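You operate a simulated robot arm through the tools that you are given. There is no shell and no other tool.

Carry out the task below with a simulated robot arm. There is one attempt and no reset: what you move stays moved.

## Task
Swap the orange nozzle on the head for the black one.
Fine: free the collar lever, old nozzle in the red dish, new one down on the ring, lock the lever; the laser key stays out. Set down upright: orange nozzle. Where these are worked on the way, their far stop is far enough and under half their travel is too little: collar lever.

Only the result counts: the job must be done as asked and must still hold three seconds after the hand-in. Knocking over, shifting, dropping, spilling or breaking anything else fails it.

## Robot
A 6-joint arm with a two-finger parallel gripper, fixed in place. Base frame: the origin is on the floor under the middle of its stand, x ahead of it, y to its left, z up; the work surface is at about z = 900. Readings come in mm, degrees, newtons and seconds.
It reaches about 1066 mm from its shoulder. Its first joint turns from -166.0 to 166.0 degrees. Payload 3.91 kg.
Tool frame: the origin (TCP) lies between the finger pads and is the grasp point; the fingertips stand 30 mm ahead of it; z points along the fingers, y is the line along which they close. The gripper opens to 110 mm. The fingers are 20 mm wide and 10 mm thick; the gripper's body (48 by 112 mm) begins 55 mm behind the TCP.
Orientation is told as [roll, pitch, yaw] about the base's x, y, z axes, in that order, counted from this pose: with the fingers straight down and closing along the base's y, the tool's x points along the base's -x, its y along +y and its z along -z.

## Interface
- The arm moves only by the tool arm_command. Its argument "increments" is a list of rows, each an object (a shift or turn left out is 0, a gripper value left out holds the last) with "translation": the shift along the tool's x, y, z in mm, a list of three; "delta_rot": the turn, a rotation vector about the tool's x, y, z in degrees, a list of three; "hand": the opening, from 0 (shut) to 1 (fully open). In form: [{"translation": [dx, dy, dz], "delta_rot": [rx, ry, rz], "hand": hand}, ...]. A call has 1 to 20 rows; each row shifts and turns the commanded pose from where the row before left it, along the tool's axes as they then stand. Each row takes 0.2 s and may step no farther than 50 mm and 8.6 degrees from the row before; otherwise, or with a gripper value out of range, the whole call is refused. Where a pose cannot be reached the arm comes as near as it can. A force on the tool above 40 N (or 10 N above the force at the start of the call, whichever is more), or a blocked arm, ends the call early, and 0.2 s more pass. The fingers move at their own pace (about 153 mm/s each) and stop on an object; they squeeze with about 44 N. The grip force told is the motor's: it shows also when the fingers shut on nothing. Time passes only in rows, and 0.2 s behind the last, so rows that do not move let the fingers close. The reply holds the time, the measured pose of the TCP, the force on the tool along the base axes, the opening and the grip force, in the units named above and with some noise, with the torque about the TCP (base axes, N m) and any sound that the robot's microphone picked up, and new pictures: "views" is both (left out), scene, wrist or none.
- Cameras (640 x 400 px; columns grow to the right, rows downward): "scene" is fixed at [400, -651.6, 1492.8]; the picture's right is [0.77, -0.64, 0.00], its down [-0.62, -0.75, -0.22] and it looks along [0.14, 0.17, -0.97] (base axes); focal length 214 px, centre (320, 200). "wrist" rides on the gripper at [72, 17, -103] in the tool frame; the picture's right is [-0.23, 0.97, 0.00], its down [-0.76, -0.18, -0.62] and it looks along [-0.61, -0.14, 0.78] (tool axes); focal length 222 px, centre (320, 200). There is no depth. A picture from a camera that has moved, and an enlarged one, comes with that camera's place and axes in the base frame and with its lens.
- enlarge(camera, box): a new picture of the part [left, top, right, bottom] of that camera's present view, enlarged. It takes no simulated time.
- sign_off(): hands the job in; it is judged then, once.

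Places have to be worked out from the pictures, the camera data and where the tool is seen. Open the gripper and draw the arm clear of the work before you hand the job in, unless the task says otherwise.

The tools are called after ">>>" as name(argument=value, ...) on one line, values as JSON. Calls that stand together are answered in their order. arm_command: Moves the arm, as the interface text tells. Its arguments: {"type":"object","properties":{"increments":{"type":"array","items":{"type":"object","properties":{"translation":{"type":"array","items":{"type":"number"}},"delta_rot":{"type":"array","items":{"type":"number"}},"hand":{"type":"number"}}}},"views":{"type":"string","enum":["both","scene","wrist","none"]}},"required":["increments"]} The other tools are called the same way: enlarge (camera, box) takes an enlarged picture of a part of a camera's view; sign_off () hands the job in.

At the start:

```text
time_s: 0.0
ee_pos: [303.8, -431.0, 1370.4]
orientation: [0.0, 0.0, 0.0]
wrist_force: [0.9, 0.8, 0.1]
ft_torque: [0.03, -0.03, -0.02]
opening: 110.0
grasp_force: 0.0
```

scene: 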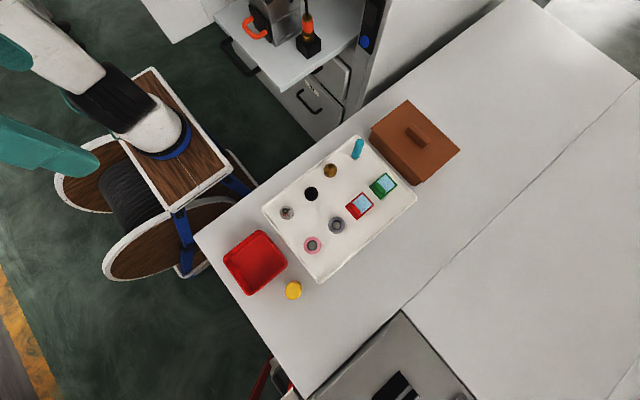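
wrist: 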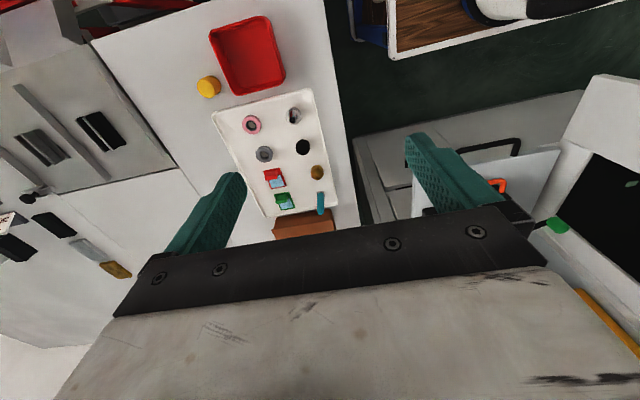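

I see a white tray with various parts, a red dish, and a machine at the top of the scene picture with something orange. I enlarge these areas to understand them before moving.

>>> enlarge(camera="scene", box=[200, 0, 400, 125])

>>> enlarge(camera="scene", box=[220, 120, 440, 300])

>>> enlarge(camera="wrist", box=[190, 0, 350, 250])

>>> enlarge(camera="wrist", box=[400, 60, 640, 260])

```text
3.20 times, centred on (300, 62) of scene
camera zoom: at [400.0, -651.6, 1492.8], right [0.77, -0.64, 0.0], down [-0.62, -0.75, -0.22], along [0.14, 0.17, -0.97], focal length 686 px, centre (384, 640)
```

zoom: 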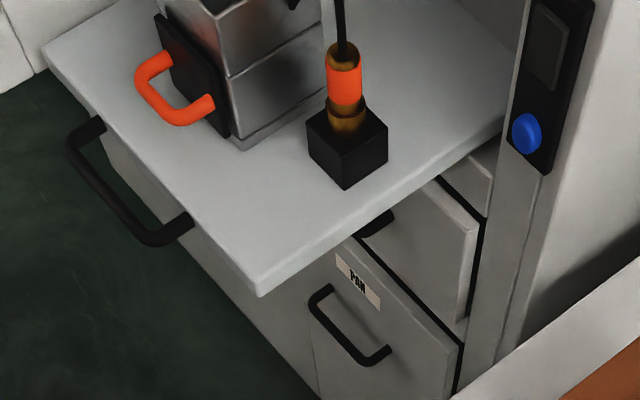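

```text
2.22 times, centred on (330, 210) of scene
camera zoom: at [400.0, -651.6, 1492.8], right [0.77, -0.64, 0.0], down [-0.62, -0.75, -0.22], along [0.14, 0.17, -0.97], focal length 477 px, centre (298, 178)
```

zoom: 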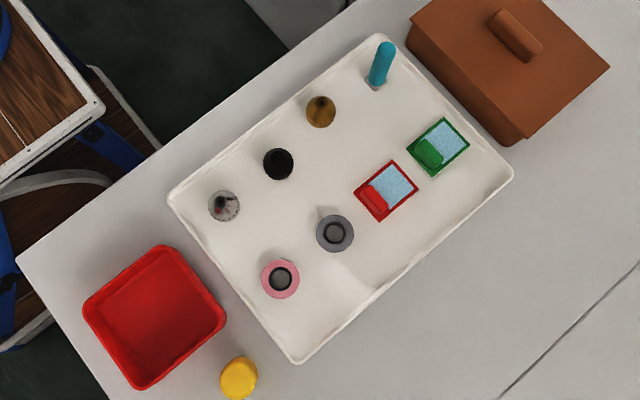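

```text
1.60 times, centred on (270, 125) of wrist
camera zoom: at [231.9, -413.5, 1472.6], right [0.23, 0.97, 0.0], down [0.76, -0.18, 0.62], along [0.61, -0.14, -0.78], focal length 355 px, centre (400, 320)
```

zoom: 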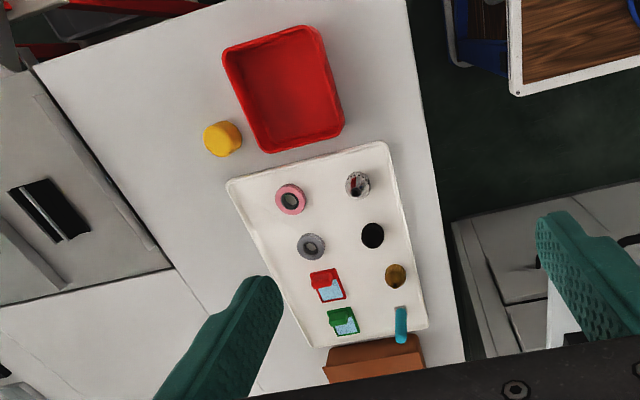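

```text
2.00 times, centred on (520, 160) of wrist
camera zoom: at [231.9, -413.5, 1472.6], right [0.23, 0.97, 0.0], down [0.76, -0.18, 0.62], along [0.61, -0.14, -0.78], focal length 444 px, centre (-80, 280)
```

zoom: 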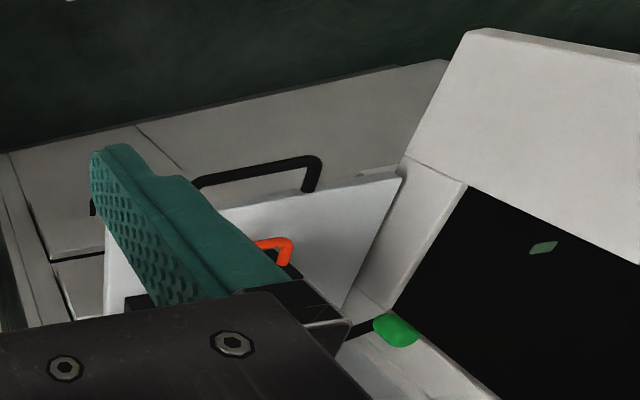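

The brass piece with an orange band on the black block lies roughly at (760,-150), beside a tall cabinet; I need a closer look with the wrist camera. I move high up in free air part way towards it and look.

>>> arm_command(increments=[{"translation": [0, 45, 0]}, {"translation": [0, 45, 0]}, {"translation": [0, 45, 0]}, {"translation": [0, 45, 0]}])

```text
time_s: 1.2
ee_pos: [310.9, -272.7, 1354.5]
orientation: [3.6, 1.2, -0.1]
wrist_force: [-0.2, 0.1, 0.3]
ft_torque: [0.01, -0.05, 0.05]
opening: 109.9
grasp_force: 0.1
stopped in row 4: the arm was blocked; the commanded pose is now the measured one
camera wrist: at [240.7, -261.3, 1457.6], right [0.23, 0.97, 0.06], down [0.77, -0.22, 0.6], along [0.59, -0.09, -0.8], focal length 222 px, centre (320, 200)
```

scene: 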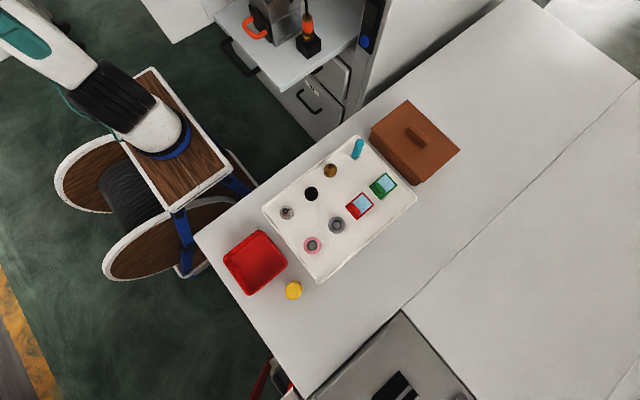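
wrist: 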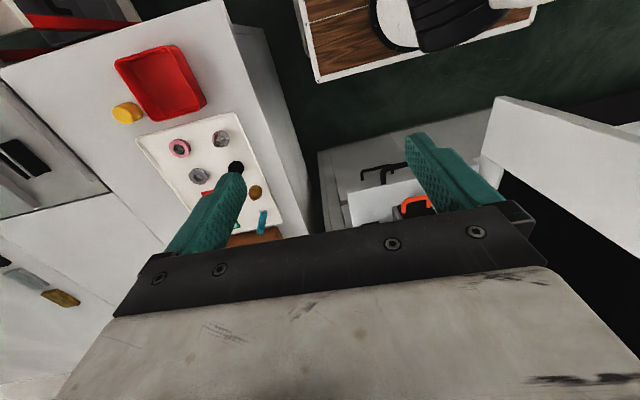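

The arm met a joint limit close to its base rather than an object (force is near zero). I straighten the wrist and move outward in +x, which should free the arm and bring the camera toward the machine.

>>> arm_command(increments=[{"translation": [-40, 0, 8]}, {"translation": [-40, 0, 8], "delta_rot": [1.8, -0.6, 0]}, {"translation": [-40, 0, 8], "delta_rot": [1.8, -0.6, 0]}, {"translation": [-40, 0, 8]}, {"translation": [-30, 20, 8]}])

```text
time_s: 2.4
ee_pos: [500.5, -250.7, 1313.3]
orientation: [-0.4, -0.3, -0.1]
wrist_force: [0.2, 0.4, -0.3]
ft_torque: [0.0, -0.01, -0.02]
opening: 109.9
grasp_force: 0.2
camera wrist: at [428.2, -232.9, 1414.4], right [0.23, 0.97, -0.01], down [0.76, -0.18, 0.63], along [0.61, -0.15, -0.78], focal length 222 px, centre (320, 200)
```

scene: 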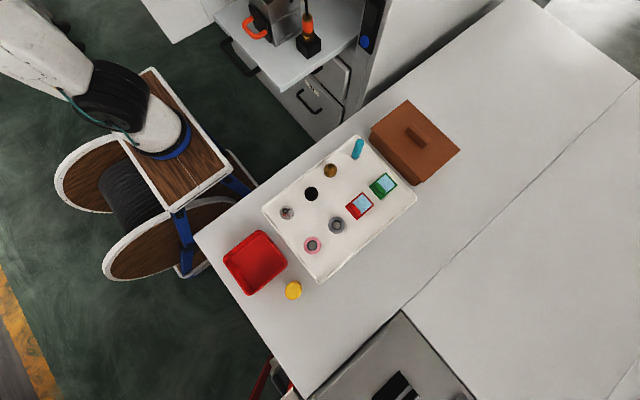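
wrist: 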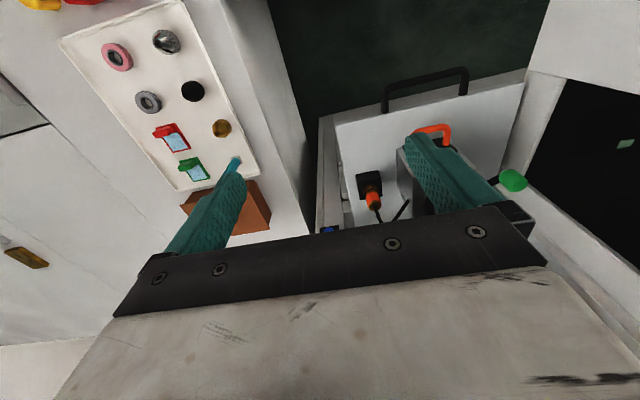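

The arm is free and the machine bed is in the wrist view. I enlarge the bed area.

>>> enlarge(camera="wrist", box=[310, 60, 540, 240])

>>> enlarge(camera="wrist", box=[340, 150, 430, 230])

>>> enlarge(camera="wrist", box=[50, 0, 290, 250])

>>> enlarge(camera="scene", box=[230, 0, 330, 62])

```text
2.22 times, centred on (425, 150) of wrist
camera zoom: at [428.2, -232.9, 1414.4], right [0.23, 0.97, -0.01], down [0.76, -0.18, 0.63], along [0.61, -0.15, -0.78], focal length 494 px, centre (87, 311)
```

zoom: 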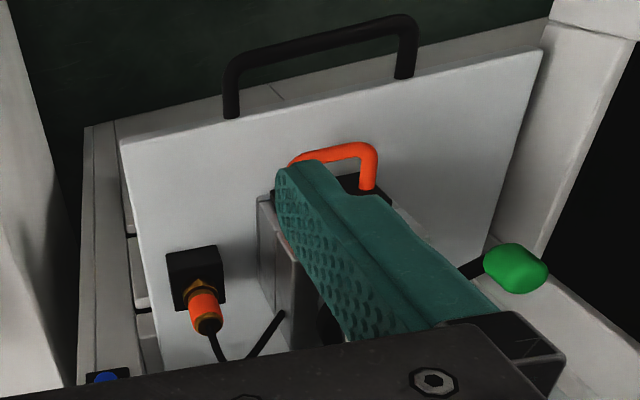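

```text
5.00 times, centred on (385, 190) of wrist
camera zoom: at [428.2, -232.9, 1414.4], right [0.23, 0.97, -0.01], down [0.76, -0.18, 0.63], along [0.61, -0.15, -0.78], focal length 1111 px, centre (-5, 250)
```

zoom: 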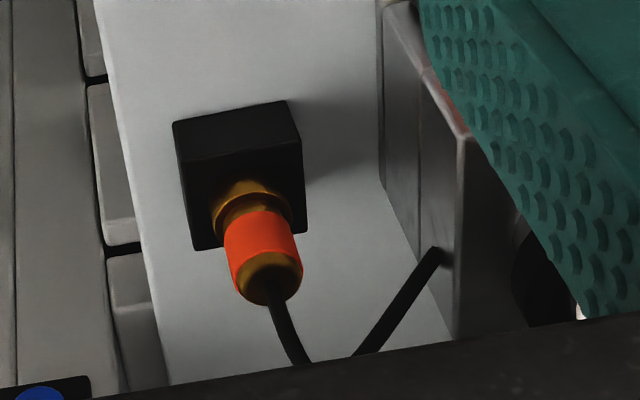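

```text
1.60 times, centred on (170, 125) of wrist
camera zoom: at [428.2, -232.9, 1414.4], right [0.23, 0.97, -0.01], down [0.76, -0.18, 0.63], along [0.61, -0.15, -0.78], focal length 355 px, centre (560, 320)
```

zoom: 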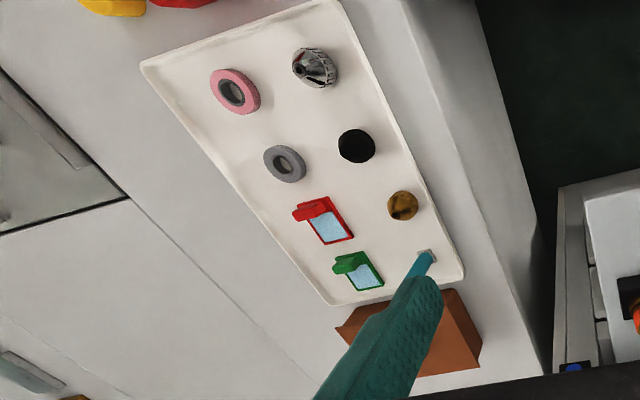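

```text
6.40 times, centred on (280, 31) of scene
camera zoom: at [400.0, -651.6, 1492.8], right [0.77, -0.64, 0.0], down [-0.62, -0.75, -0.22], along [0.14, 0.17, -0.97], focal length 1373 px, centre (576, 1282)
```

zoom: 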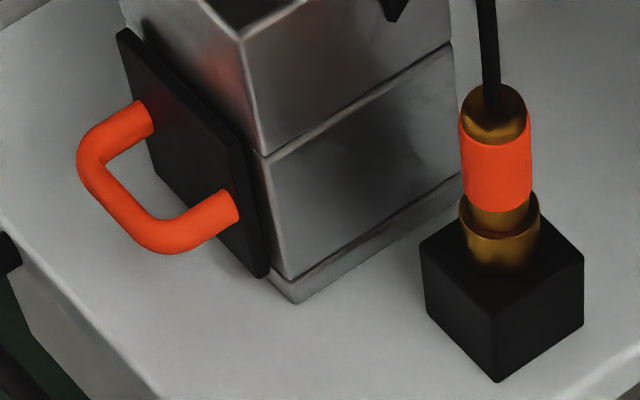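

The brass/orange piece sits about (734,-195,1040) with a cable leading to a metal box, and there's a green-knobbed lever near (660,-10,1150) on another part of the machine. I turn the wrist by +40° yaw to see that region better before deciding what is the head.

>>> arm_command(increments=[{"delta_rot": [0, 0, -8]}, {"delta_rot": [0, 0, -8]}, {"delta_rot": [0, 0, -8]}, {"delta_rot": [0, 0, -8]}, {"delta_rot": [0, 0, -8]}])

```text
time_s: 3.6
ee_pos: [499.4, -251.1, 1313.8]
orientation: [-0.4, 0.1, 40.0]
wrist_force: [0.3, 0.5, 0.1]
ft_torque: [0.0, 0.02, -0.01]
opening: 110.0
grasp_force: 0.2
camera wrist: at [432.8, -282.8, 1415.4], right [-0.45, 0.89, -0.01], down [0.7, 0.36, 0.62], along [0.56, 0.28, -0.78], focal length 222 px, centre (320, 200)
```

scene: 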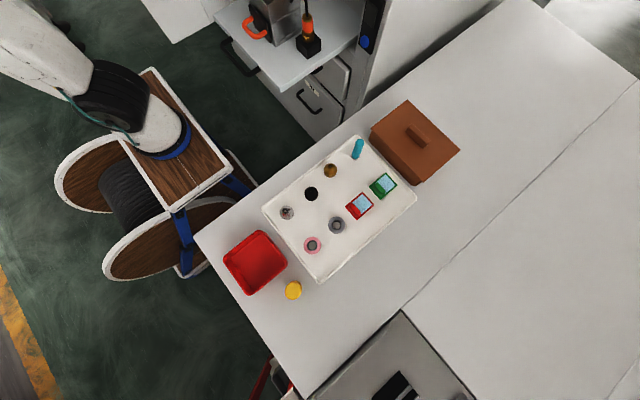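
wrist: 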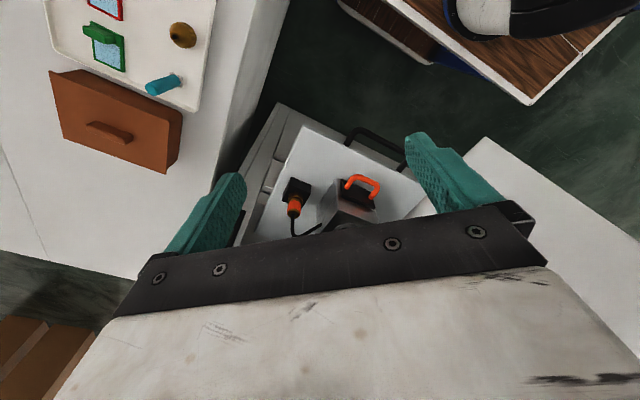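

The gripper body hides what lies beyond it in that direction, so turning yaw doesn't help. I turn back and instead tilt the fingers forward so the camera looks more horizontally toward the machine.

>>> arm_command(increments=[{"delta_rot": [0, 0, 8]}, {"delta_rot": [0, 0, 8]}, {"delta_rot": [0, 0, 8]}, {"delta_rot": [0, 0, 8]}, {"delta_rot": [0, 0, 8]}, {"delta_rot": [0, -8, 0]}, {"delta_rot": [0, -8, 0]}, {"delta_rot": [0, -8, 0]}, {"delta_rot": [0, -8, 0]}, {"delta_rot": [0, -8, 0]}])

```text
time_s: 5.8
ee_pos: [504.5, -261.5, 1299.9]
orientation: [2.0, -39.0, -1.7]
wrist_force: [1.7, 0.0, -1.5]
ft_torque: [-0.01, 0.01, 0.01]
opening: 109.9
grasp_force: 0.1
camera wrist: at [383.6, -243.2, 1333.9], right [0.18, 0.97, 0.17], down [0.2, -0.21, 0.96], along [0.96, -0.14, -0.23], focal length 222 px, centre (320, 200)
```

scene: 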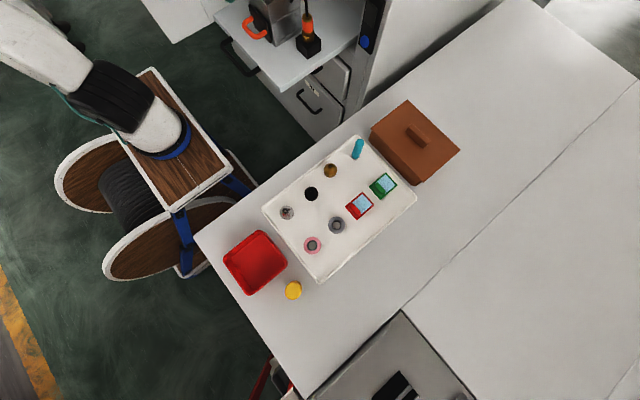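
wrist: 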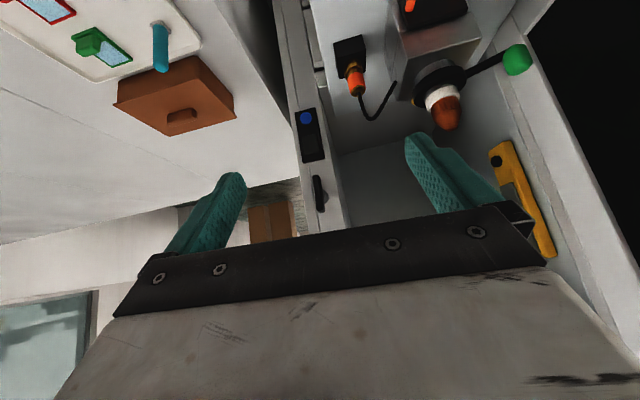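

Now it's clear: the head is the metal box on the bed, with a black collar and a green-knobbed lever, and an orange nozzle with a white band upright on top. I enlarge this.

>>> enlarge(camera="wrist", box=[320, 0, 560, 150])

>>> enlarge(camera="wrist", box=[400, 40, 540, 140])

>>> enlarge(camera="wrist", box=[280, 80, 340, 230])

>>> enlarge(camera="wrist", box=[470, 120, 580, 270])

```text
2.67 times, centred on (440, 75) of wrist
camera zoom: at [383.6, -243.2, 1333.9], right [0.18, 0.97, 0.17], down [0.2, -0.21, 0.96], along [0.96, -0.14, -0.23], focal length 592 px, centre (0, 533)
```

zoom: 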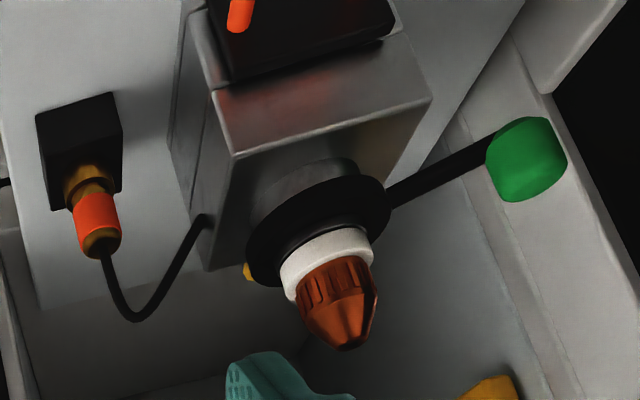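

```text
4.00 times, centred on (470, 90) of wrist
camera zoom: at [383.6, -243.2, 1333.9], right [0.18, 0.97, 0.17], down [0.2, -0.21, 0.96], along [0.96, -0.14, -0.23], focal length 888 px, centre (-280, 640)
```

zoom: 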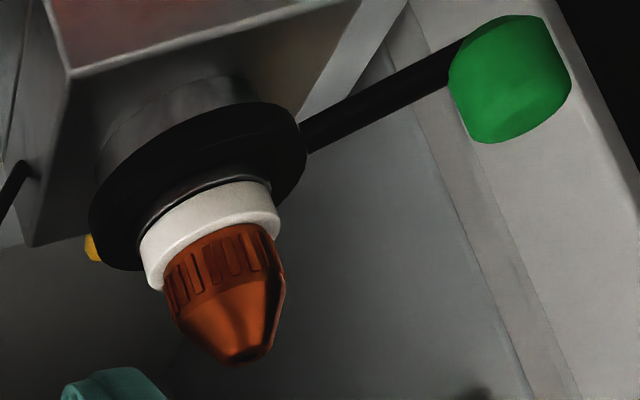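

```text
2.67 times, centred on (310, 155) of wrist
camera zoom: at [383.6, -243.2, 1333.9], right [0.18, 0.97, 0.17], down [0.2, -0.21, 0.96], along [0.96, -0.14, -0.23], focal length 592 px, centre (347, 320)
```

zoom: 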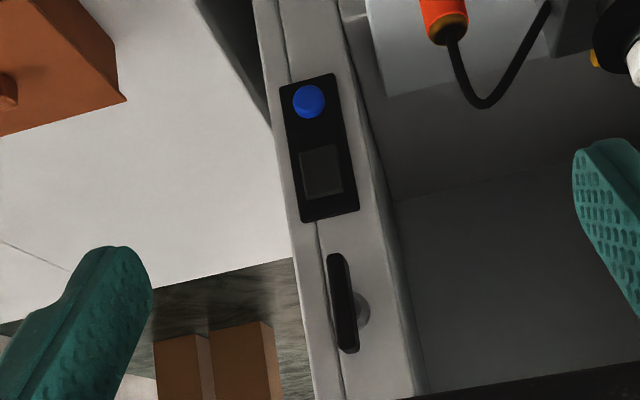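

```text
2.67 times, centred on (525, 195) of wrist
camera zoom: at [383.6, -243.2, 1333.9], right [0.18, 0.97, 0.17], down [0.2, -0.21, 0.96], along [0.96, -0.14, -0.23], focal length 592 px, centre (-227, 213)
```

zoom: 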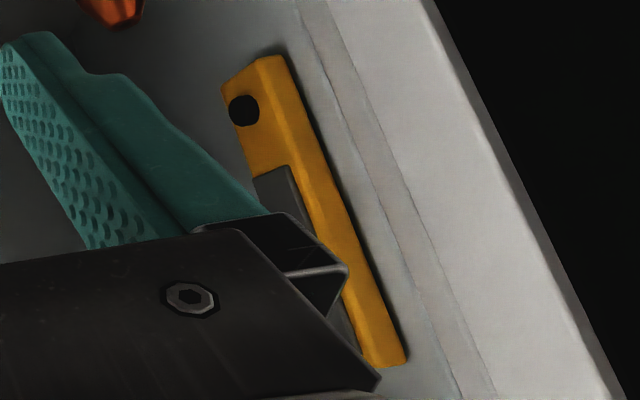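

The picture is upside-down (image down = base up): collar axis about (680,-80), lever knob about (660,-8,1145), nozzle tip about z 1205. I swing the view 40° toward +y to see the rest of the enclosure before coming close.

>>> arm_command(increments=[{"delta_rot": [-5.1, 0, -6.1]}, {"delta_rot": [-5.1, 0, -6.1]}, {"delta_rot": [-5.1, 0, -6.1]}, {"delta_rot": [-5.1, 0, -6.1]}, {"delta_rot": [-5.1, 0, -6.1]}], views="wrist")

```text
time_s: 7.0
ee_pos: [499.1, -249.6, 1314.8]
orientation: [-0.7, -39.9, 40.1]
wrist_force: [0.6, -0.4, 0.2]
ft_torque: [-0.03, -0.01, 0.02]
opening: 110.0
grasp_force: 0.3
camera wrist: at [394.7, -313.7, 1345.2], right [-0.49, 0.86, 0.14], down [0.25, -0.01, 0.97], along [0.84, 0.51, -0.21], focal length 222 px, centre (320, 200)
```

wrist: 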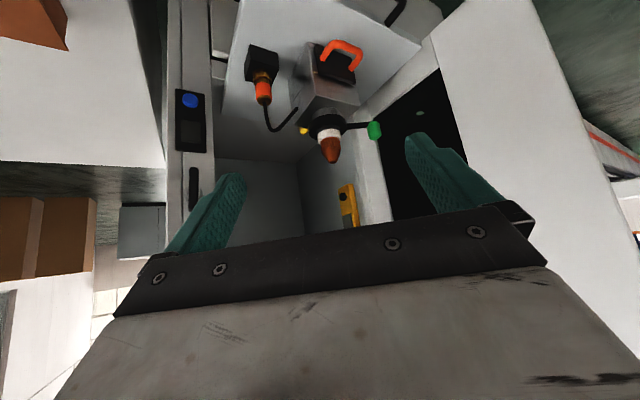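

The head stands on the pulled-out bed in front of the enclosure, with the open door off to +y. I go back to fingers-down and move above/in front of the head for a top view of the lever and nozzle.

>>> arm_command(increments=[{"delta_rot": [5.1, 0, 6.1]}, {"delta_rot": [5.1, 0, 6.1]}, {"delta_rot": [5.1, 0, 6.1]}, {"delta_rot": [5.1, 0, 6.1]}, {"delta_rot": [5.1, 0, 6.1]}, {"delta_rot": [0, 8, 0]}, {"delta_rot": [0, 8, 0]}, {"delta_rot": [0, 8, 0]}, {"delta_rot": [0, 8, 0]}, {"delta_rot": [0, 8, 0]}, {"translation": [-20, 30, -3]}, {"translation": [-20, 30, -3]}, {"translation": [-20, 30, -3]}, {"translation": [-20, 30, -3]}, {"translation": [-20, 30, -3]}], views="wrist")

```text
time_s: 10.2
ee_pos: [600.2, -101.0, 1327.0]
orientation: [-0.5, -0.2, -0.2]
wrist_force: [-0.4, -0.3, -0.2]
ft_torque: [0.02, 0.02, 0.03]
opening: 110.1
grasp_force: 0.1
camera wrist: at [528.2, -83.1, 1428.7], right [0.23, 0.97, -0.01], down [0.76, -0.18, 0.63], along [0.61, -0.15, -0.78], focal length 222 px, centre (320, 200)
```

wrist: 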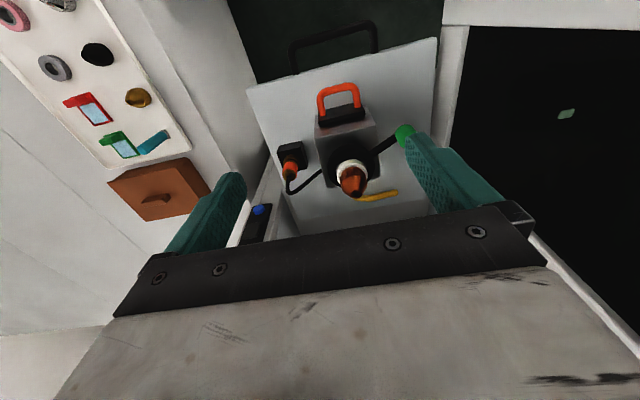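

>>> enlarge(camera="wrist", box=[240, 70, 440, 220])

>>> enlarge(camera="wrist", box=[320, 120, 420, 205])

>>> enlarge(camera="scene", box=[200, 0, 400, 125])

```text
2.67 times, centred on (340, 145) of wrist
camera zoom: at [528.2, -83.1, 1428.7], right [0.23, 0.97, -0.01], down [0.76, -0.18, 0.63], along [0.61, -0.15, -0.78], focal length 592 px, centre (267, 347)
```

zoom: 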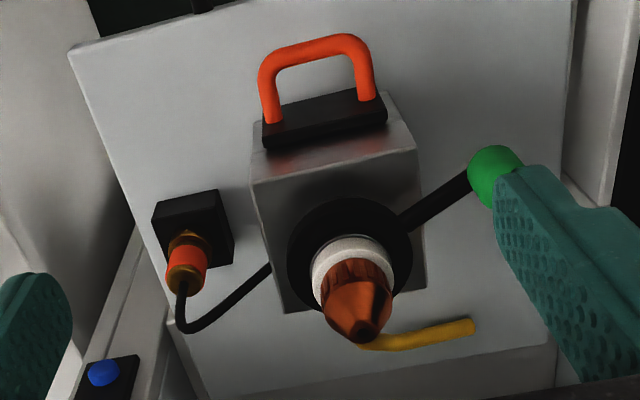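

```text
4.71 times, centred on (370, 162) of wrist
camera zoom: at [528.2, -83.1, 1428.7], right [0.23, 0.97, -0.01], down [0.76, -0.18, 0.63], along [0.61, -0.15, -0.78], focal length 1045 px, centre (85, 376)
```

zoom: 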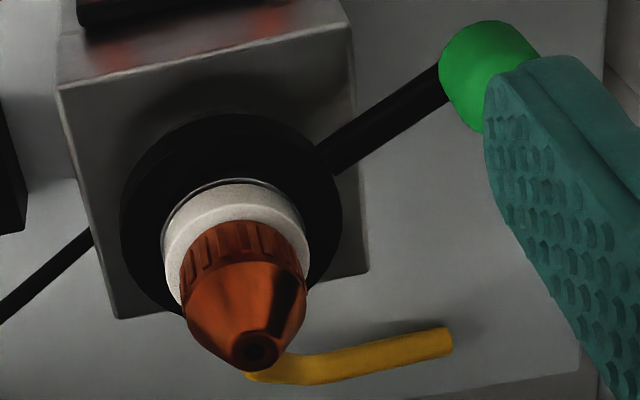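

```text
3.20 times, centred on (300, 62) of scene
camera zoom: at [400.0, -651.6, 1492.8], right [0.77, -0.64, 0.0], down [-0.62, -0.75, -0.22], along [0.14, 0.17, -0.97], focal length 686 px, centre (384, 640)
```

zoom: 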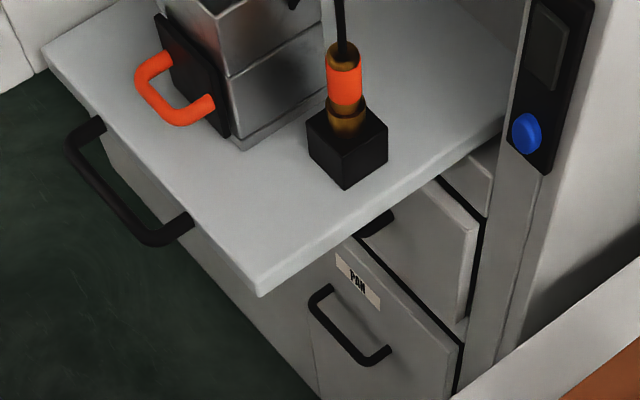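

I can now see the head well: black collar disc, white ring, orange nozzle tip up, lever arm going to a green knob near (666,-4,1146). I move 70 mm forward over it, and let it settle, for a steeper view.

>>> arm_command(increments=[{"translation": [-25, 7, 0]}, {"translation": [-25, 7, 0]}, {"translation": [-20, 7, 0]}, {}, {}], views="wrist")

```text
time_s: 11.4
ee_pos: [670.9, -78.8, 1327.7]
orientation: [-0.3, -0.1, -0.1]
wrist_force: [0.7, 0.1, 0.2]
ft_torque: [0.0, 0.03, -0.03]
opening: 109.9
grasp_force: 0.1
camera wrist: at [599.3, -60.4, 1429.3], right [0.23, 0.97, -0.01], down [0.76, -0.18, 0.63], along [0.61, -0.15, -0.78], focal length 222 px, centre (320, 200)
```

wrist: 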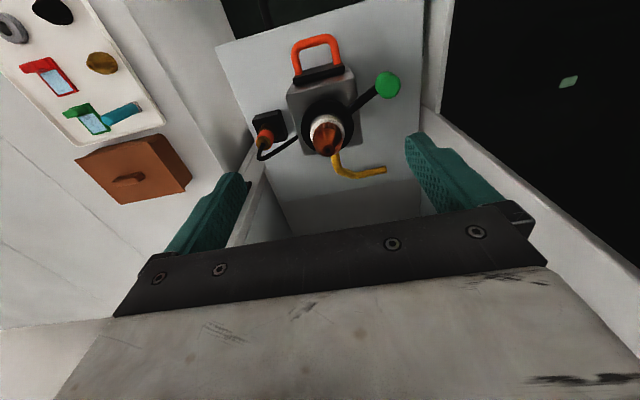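

>>> enlarge(camera="wrist", box=[270, 60, 430, 190])

>>> enlarge(camera="wrist", box=[200, 0, 460, 220])

>>> enlarge(camera="wrist", box=[400, 0, 640, 220])

```text
3.08 times, centred on (350, 125) of wrist
camera zoom: at [599.3, -60.4, 1429.3], right [0.23, 0.97, -0.01], down [0.76, -0.18, 0.63], along [0.61, -0.15, -0.78], focal length 684 px, centre (228, 431)
```

zoom: 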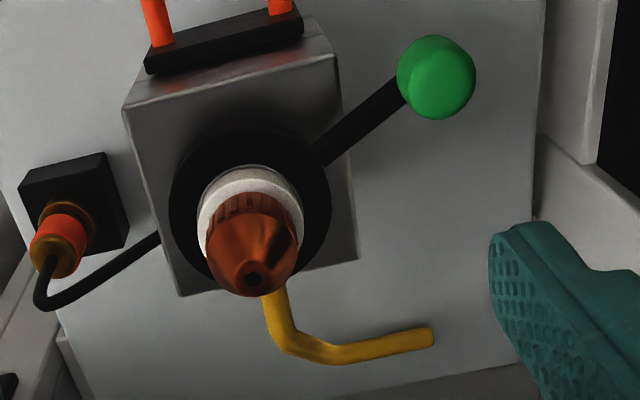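

```text
1.82 times, centred on (330, 110) of wrist
camera zoom: at [599.3, -60.4, 1429.3], right [0.23, 0.97, -0.01], down [0.76, -0.18, 0.63], along [0.61, -0.15, -0.78], focal length 404 px, centre (302, 364)
```

zoom: 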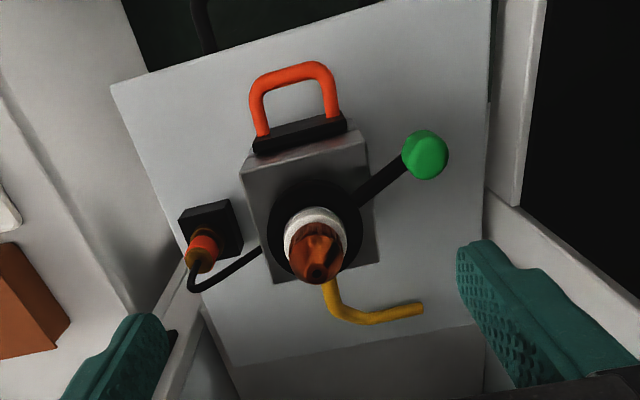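

```text
1.82 times, centred on (520, 110) of wrist
camera zoom: at [599.3, -60.4, 1429.3], right [0.23, 0.97, -0.01], down [0.76, -0.18, 0.63], along [0.61, -0.15, -0.78], focal length 404 px, centre (-44, 364)
```

zoom: 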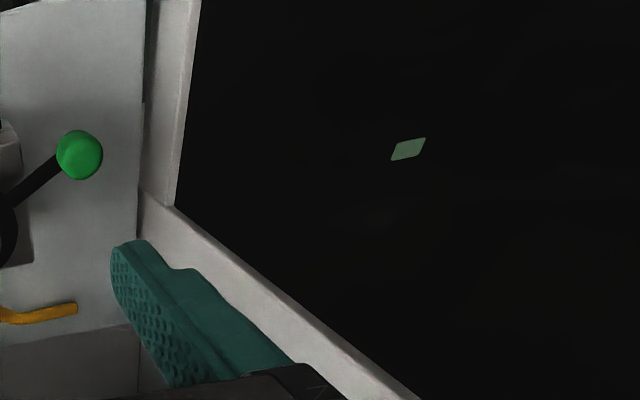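

Triangulating the two settled views: nozzle tip ≈ (714,-80,1194), ring top ≈ 1155, box top ≈ 1099, lever knob ≈ (676,3,1137) at radius ≈ 91 from the axis. I turn the gripper to yaw ≈ -65° so the fingers can straddle the knob tangentially, and hover above it.

>>> arm_command(increments=[{"delta_rot": [0, 0, 8.2]}, {"delta_rot": [0, 0, 8.2]}, {"delta_rot": [0, 0, 8.2]}, {"delta_rot": [0, 0, 8.2]}, {"delta_rot": [0, 0, 8.2]}, {"delta_rot": [0, 0, 8.2]}, {"delta_rot": [0, 0, 8.2]}, {"delta_rot": [0, 0, 8]}, {"translation": [24, 13, 0]}, {"translation": [24, 13, 0]}, {"translation": [24, 13, 0]}, {}, {}], views="wrist")

```text
time_s: 14.2
ee_pos: [677.3, 2.2, 1328.4]
orientation: [0.0, -0.4, -65.7]
wrist_force: [-0.5, 0.2, 0.4]
ft_torque: [0.0, -0.02, 0.03]
opening: 110.2
grasp_force: 0.2
camera wrist: at [662.7, 76.8, 1430.2], right [0.98, 0.2, 0.0], down [0.15, -0.76, 0.63], along [0.12, -0.62, -0.78], focal length 222 px, centre (320, 200)
```

wrist: 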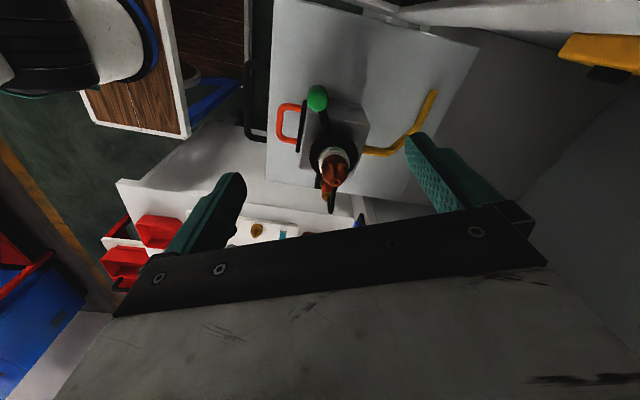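

Knob, handle, and nozzle are visible from above the knob side now. I enlarge to refine positions.

>>> enlarge(camera="wrist", box=[260, 60, 450, 220])

>>> enlarge(camera="wrist", box=[380, 0, 640, 150])

```text
2.50 times, centred on (355, 140) of wrist
camera zoom: at [662.7, 76.8, 1430.2], right [0.98, 0.2, 0.0], down [0.15, -0.76, 0.63], along [0.12, -0.62, -0.78], focal length 555 px, centre (232, 350)
```

zoom: 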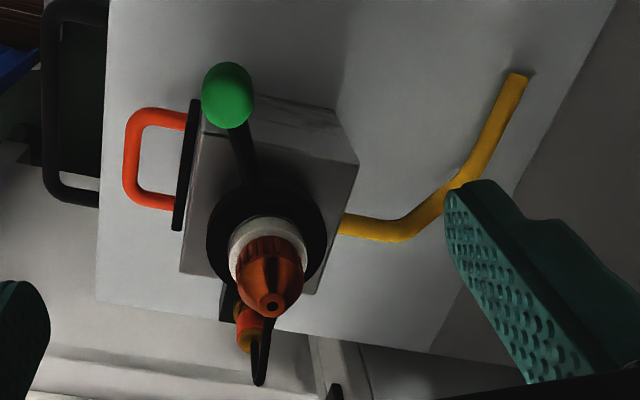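

```text
2.46 times, centred on (510, 75) of wrist
camera zoom: at [662.7, 76.8, 1430.2], right [0.98, 0.2, 0.0], down [0.15, -0.76, 0.63], along [0.12, -0.62, -0.78], focal length 547 px, centre (-148, 508)
```

zoom: 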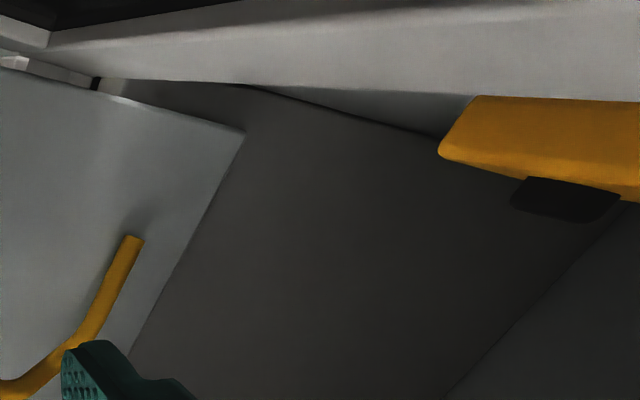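

Positions agree with the new view (knob ≈ (675,4,1137), axis ≈ (713.5,-79)). I narrow the opening to about 62 mm and descend around the knob, stopping at TCP z ≈ 1160 to check.

>>> arm_command(increments=[{"hand": 0.56}, {"translation": [0, 0, 45]}, {"translation": [0, 0, 45]}, {"translation": [0, 0, 45]}, {"translation": [0, 0, 33]}, {}, {}], views="both")

```text
time_s: 15.8
ee_pos: [676.1, 0.8, 1162.4]
orientation: [0.0, -0.3, -65.6]
wrist_force: [0.7, 0.3, -0.2]
ft_torque: [-0.02, -0.02, -0.02]
opening: 61.8
grasp_force: 0.1
camera wrist: at [661.0, 75.4, 1263.7], right [0.98, 0.2, 0.0], down [0.15, -0.76, 0.63], along [0.12, -0.62, -0.78], focal length 222 px, centre (320, 200)
```

scene: 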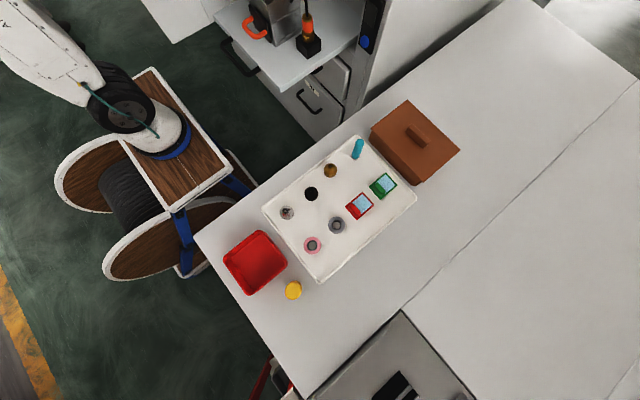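
wrist: 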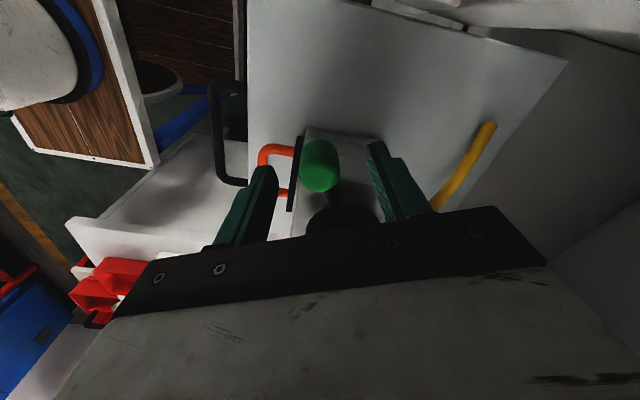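

The knob sits centred between the fingers. I lower another 17 mm and gently test pushing clockwise (tool +y) to see whether the lever gives.

>>> arm_command(increments=[{"translation": [0, 0, 9]}, {"translation": [0, 0, 8]}, {"translation": [0, 5, 0]}, {"translation": [0, 5, 0]}, {"translation": [0, 5, 0]}, {"translation": [0, 5, 0]}], views="wrist")

```text
time_s: 17.2
ee_pos: [695.0, 8.8, 1141.6]
orientation: [-0.1, -0.3, -65.6]
wrist_force: [0.7, -1.0, 0.3]
ft_torque: [-0.02, 0.01, -0.01]
opening: 61.4
grasp_force: 0.0
camera wrist: at [680.5, 83.3, 1243.5], right [0.98, 0.2, 0.0], down [0.15, -0.76, 0.63], along [0.12, -0.62, -0.78], focal length 222 px, centre (320, 200)
```

wrist: 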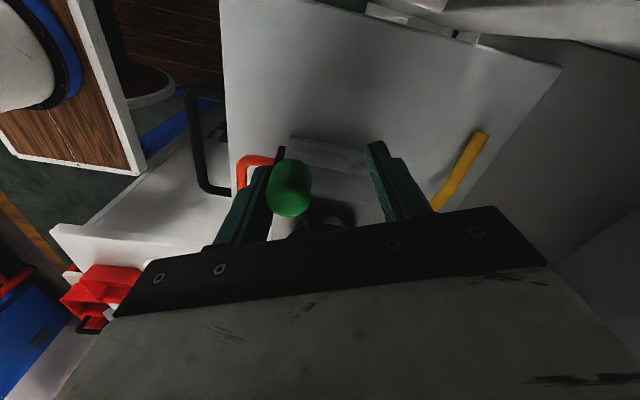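

The left finger is now almost on the knob with no force yet. I continue pushing in small steps.

>>> arm_command(increments=[{"translation": [0, 3, 0]}, {"translation": [0, 3, 0]}, {"translation": [0, 3, 0]}], views="wrist")

```text
time_s: 18.0
ee_pos: [701.8, 11.0, 1142.5]
orientation: [-0.1, -0.5, -65.6]
wrist_force: [-0.4, -0.4, 0.8]
ft_torque: [-0.02, -0.01, 0.0]
opening: 61.7
grasp_force: 0.1
camera wrist: at [688.1, 87.2, 1243.8], right [0.98, 0.2, 0.0], down [0.15, -0.76, 0.63], along [0.12, -0.62, -0.78], focal length 222 px, centre (320, 200)
```

wrist: 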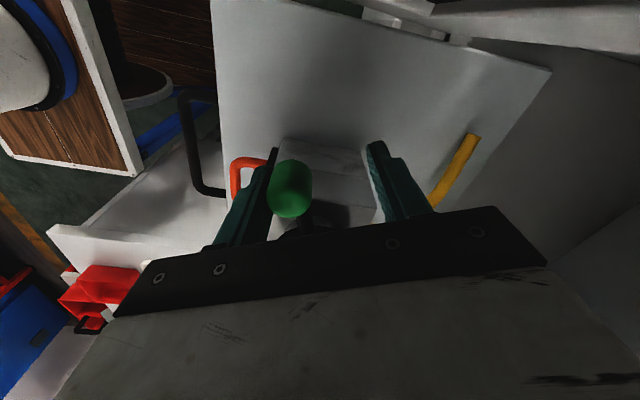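

The knob moved along with the finger with negligible force, so clockwise is the freeing direction. I follow the arc about the collar axis in 4° steps.

>>> arm_command(increments=[{"translation": [-1.4, 6.1, 0], "delta_rot": [0, 0, 4]}, {"translation": [-1.4, 6.1, 0], "delta_rot": [0, 0, 4]}, {"translation": [-1.4, 6.1, 0], "delta_rot": [0, 0, 4]}, {"translation": [-1.4, 6.1, 0], "delta_rot": [0, 0, 4]}, {"translation": [-1.4, 6.1, 0], "delta_rot": [0, 0, 4]}, {"translation": [-1.4, 6.1, 0], "delta_rot": [0, 0, 4]}], views="wrist")

```text
time_s: 19.4
ee_pos: [735.8, 14.6, 1142.3]
orientation: [-0.2, -0.5, -88.5]
wrist_force: [-30.1, -3.5, 6.1]
ft_torque: [0.91, -3.73, 2.69]
opening: 61.7
grasp_force: 0.1
stopped in row 6: the force on the tool passed its limit at 54 N (the readings are from after the stop); the commanded pose is now the measured one
camera wrist: at [750.7, 89.1, 1243.9], right [0.98, -0.2, 0.0], down [-0.16, -0.76, 0.63], along [-0.13, -0.62, -0.78], focal length 222 px, centre (320, 200)
```

wrist: 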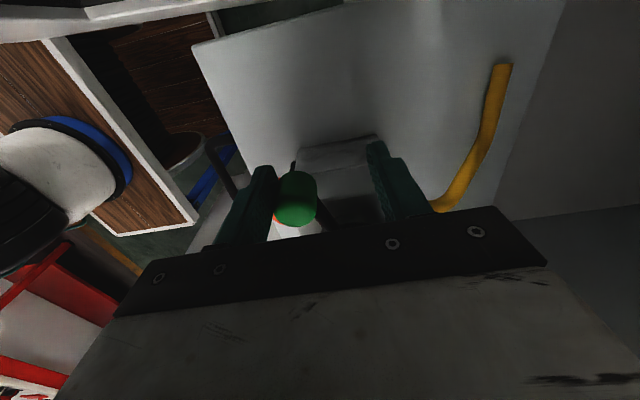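

The lever stopped with ~30–50 N after turning roughly 27°, knob now near (719,9). I back the finger off, raise the hand, and inspect whether this is really the far stop.

>>> arm_command(increments=[{"translation": [0, -8, 0]}, {"translation": [0, -8, 0]}, {"translation": [0, 0, -40]}, {"translation": [0, 0, -40]}, {"translation": [0, 0, -40]}, {"translation": [0, 0, -40]}, {}, {}], views="wrist")

>>> enlarge(camera="wrist", box=[240, 40, 440, 220])

```text
time_s: 21.2
ee_pos: [721.8, 14.8, 1301.7]
orientation: [-0.2, -0.5, -88.7]
wrist_force: [-0.2, -0.3, 0.2]
ft_torque: [0.03, -0.03, -0.04]
opening: 61.5
grasp_force: 0.0
camera wrist: at [738.1, 90.0, 1402.7], right [0.98, -0.21, 0.0], down [-0.16, -0.76, 0.63], along [-0.13, -0.62, -0.78], focal length 222 px, centre (320, 200)
```

wrist: 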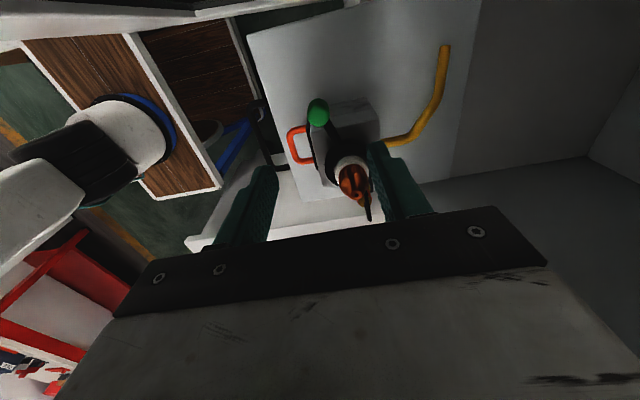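

```text
2.22 times, centred on (340, 130) of wrist
camera zoom: at [738.1, 90.0, 1402.7], right [0.98, -0.21, 0.0], down [-0.16, -0.76, 0.63], along [-0.13, -0.62, -0.78], focal length 494 px, centre (276, 356)
```

zoom: 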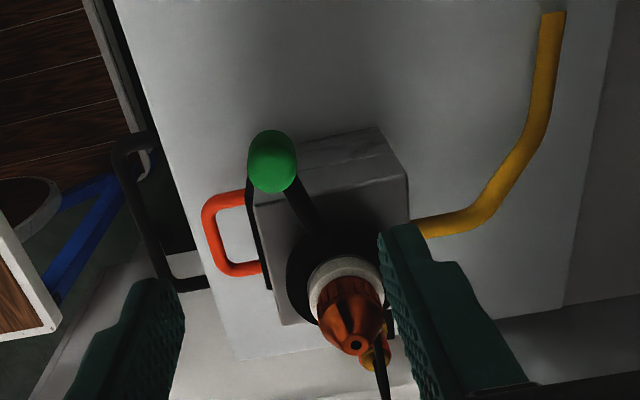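

The nozzle now computes to x ≈ 747 rather than 713, so the head or whole bed may have slid in +x rather than the lever turning. I compare with the scene camera's earlier enlargement.

>>> enlarge(camera="scene", box=[200, 0, 400, 125])

>>> enlarge(camera="scene", box=[230, 0, 330, 62])

```text
3.20 times, centred on (300, 62) of scene
camera zoom: at [400.0, -651.6, 1492.8], right [0.77, -0.64, 0.0], down [-0.62, -0.75, -0.22], along [0.14, 0.17, -0.97], focal length 686 px, centre (384, 640)
```

zoom: 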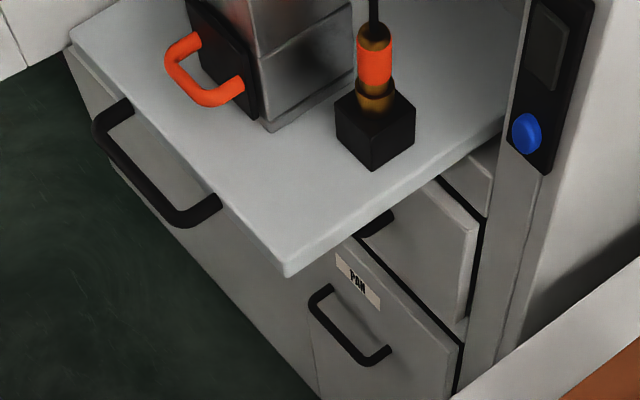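

```text
6.40 times, centred on (280, 31) of scene
camera zoom: at [400.0, -651.6, 1492.8], right [0.77, -0.64, 0.0], down [-0.62, -0.75, -0.22], along [0.14, 0.17, -0.97], focal length 1373 px, centre (576, 1282)
```

zoom: 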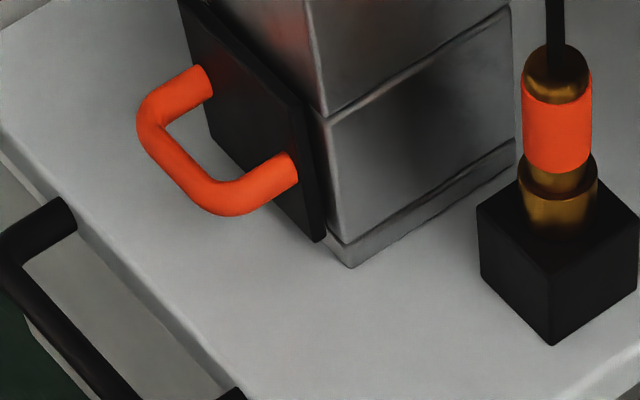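

The bed is a low-friction drawer: it slid about 34 mm in +x (scene view confirms) while the lever turned only ~7°, and the stop came from the camera hitting a pillar near (760,105,1265). I'll go back around the knob at yaw ≈ -66° and push the other way (−x), which returns the bed and tests the counter-clockwise direction.

>>> arm_command(increments=[{"delta_rot": [0, 0, -7.6]}, {"delta_rot": [0, 0, -7.6]}, {"delta_rot": [0, 0, -7.6]}, {"translation": [-3.3, -4.8, 0]}, {"translation": [0, 0, 40]}, {"translation": [0, 0, 40]}, {"translation": [0, 0, 40]}, {"translation": [0, 0, 40]}, {}], views="wrist")

```text
time_s: 23.2
ee_pos: [717.8, 10.6, 1141.6]
orientation: [-0.2, -0.4, -65.9]
wrist_force: [0.1, -0.4, 0.0]
ft_torque: [0.01, 0.01, -0.04]
opening: 61.8
grasp_force: 0.1
camera wrist: at [704.9, 85.1, 1242.4], right [0.98, 0.19, 0.0], down [0.15, -0.76, 0.63], along [0.12, -0.62, -0.78], focal length 222 px, centre (320, 200)
```

wrist: 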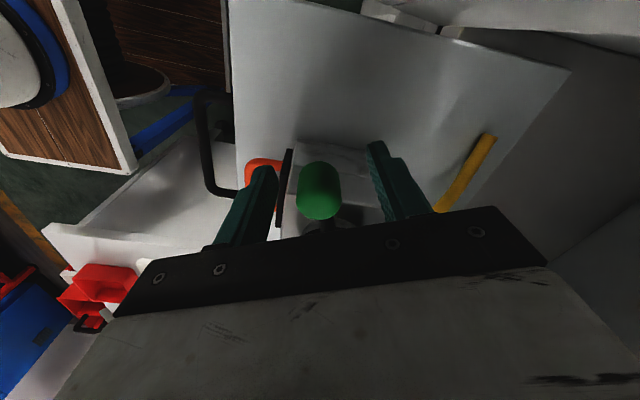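

The knob is exactly centred between the fingers. I push toward tool −y in small steps and watch both the bed and the lever.

>>> arm_command(increments=[{"translation": [0, -6, 0]}, {"translation": [0, -6, 0]}, {"translation": [0, -5, 0]}, {"translation": [0, -5, 0]}, {"translation": [0, -5, 0]}, {"translation": [0, -5, 0]}, {}], views="both")

>>> enlarge(camera="scene", box=[200, 0, 400, 125])

```text
time_s: 24.8
ee_pos: [690.2, -2.9, 1142.9]
orientation: [-0.3, -0.4, -65.9]
wrist_force: [1.0, -0.4, -0.2]
ft_torque: [0.0, -0.01, 0.01]
opening: 61.7
grasp_force: 0.0
camera wrist: at [675.7, 71.0, 1243.1], right [0.98, 0.19, 0.0], down [0.15, -0.76, 0.63], along [0.12, -0.62, -0.78], focal length 222 px, centre (320, 200)
```

scene: 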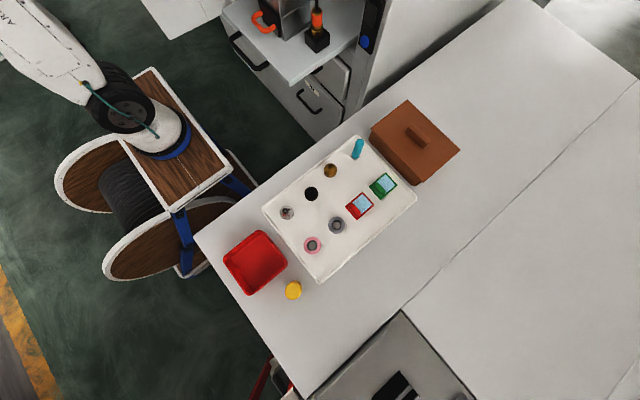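
wrist: 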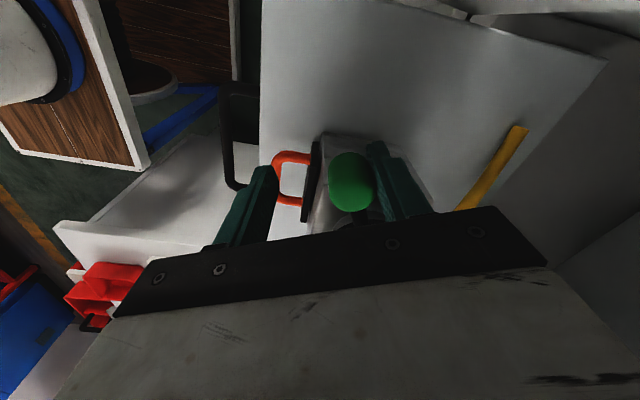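

```text
3.20 times, centred on (300, 62) of scene
camera zoom: at [400.0, -651.6, 1492.8], right [0.77, -0.64, 0.0], down [-0.62, -0.75, -0.22], along [0.14, 0.17, -0.97], focal length 686 px, centre (384, 640)
```

zoom: 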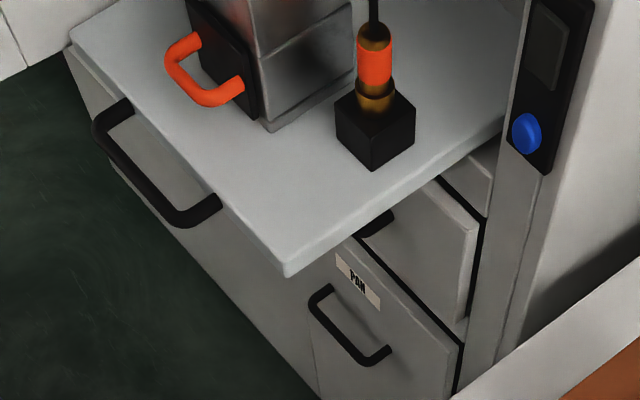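

The bed stayed put and the lever itself turned counter-clockwise (knob from (718,11) to about (705,5)) with no force, so counter-clockwise is the freeing direction and the earlier push was against its locked stop. I follow the arc counter-clockwise about the present axis (747,-77).

>>> arm_command(increments=[{"translation": [-2.2, -7.9, 0], "delta_rot": [0, 0, -5]}, {"translation": [-2.2, -7.9, 0], "delta_rot": [0, 0, -5]}, {"translation": [-2.2, -7.9, 0], "delta_rot": [0, 0, -5]}, {"translation": [-2.2, -7.9, 0], "delta_rot": [0, 0, -5]}, {}], views="both")

>>> enlarge(camera="scene", box=[200, 0, 400, 125])

```text
time_s: 26.0
ee_pos: [667.3, -29.1, 1141.9]
orientation: [-0.5, -0.3, -45.9]
wrist_force: [0.0, 0.3, 0.2]
ft_torque: [0.02, -0.04, -0.01]
opening: 61.8
grasp_force: 0.4
camera wrist: at [629.2, 37.1, 1243.0], right [0.86, 0.52, -0.01], down [0.4, -0.66, 0.63], along [0.32, -0.54, -0.78], focal length 222 px, centre (320, 200)
```

scene: 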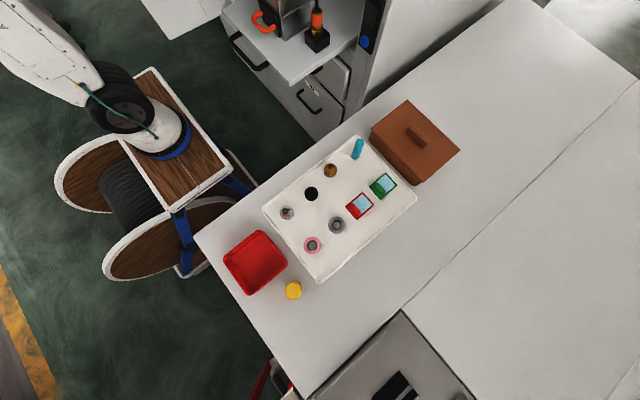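
wrist: 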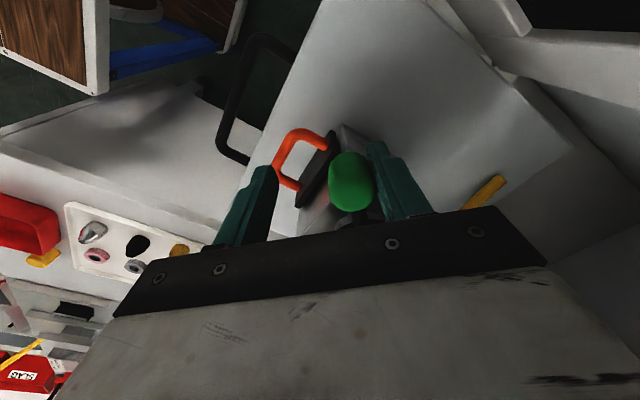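

```text
3.20 times, centred on (300, 62) of scene
camera zoom: at [400.0, -651.6, 1492.8], right [0.77, -0.64, 0.0], down [-0.62, -0.75, -0.22], along [0.14, 0.17, -0.97], focal length 686 px, centre (384, 640)
```

zoom: 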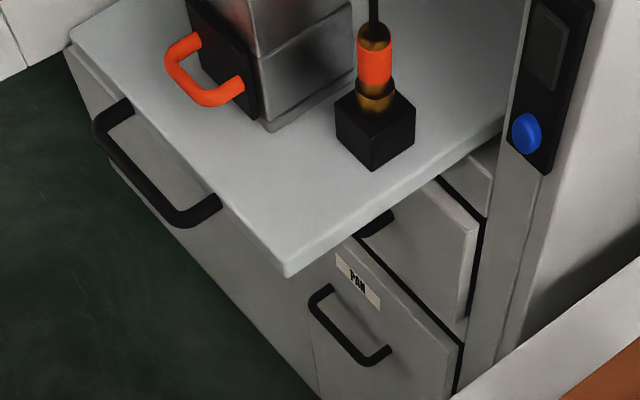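

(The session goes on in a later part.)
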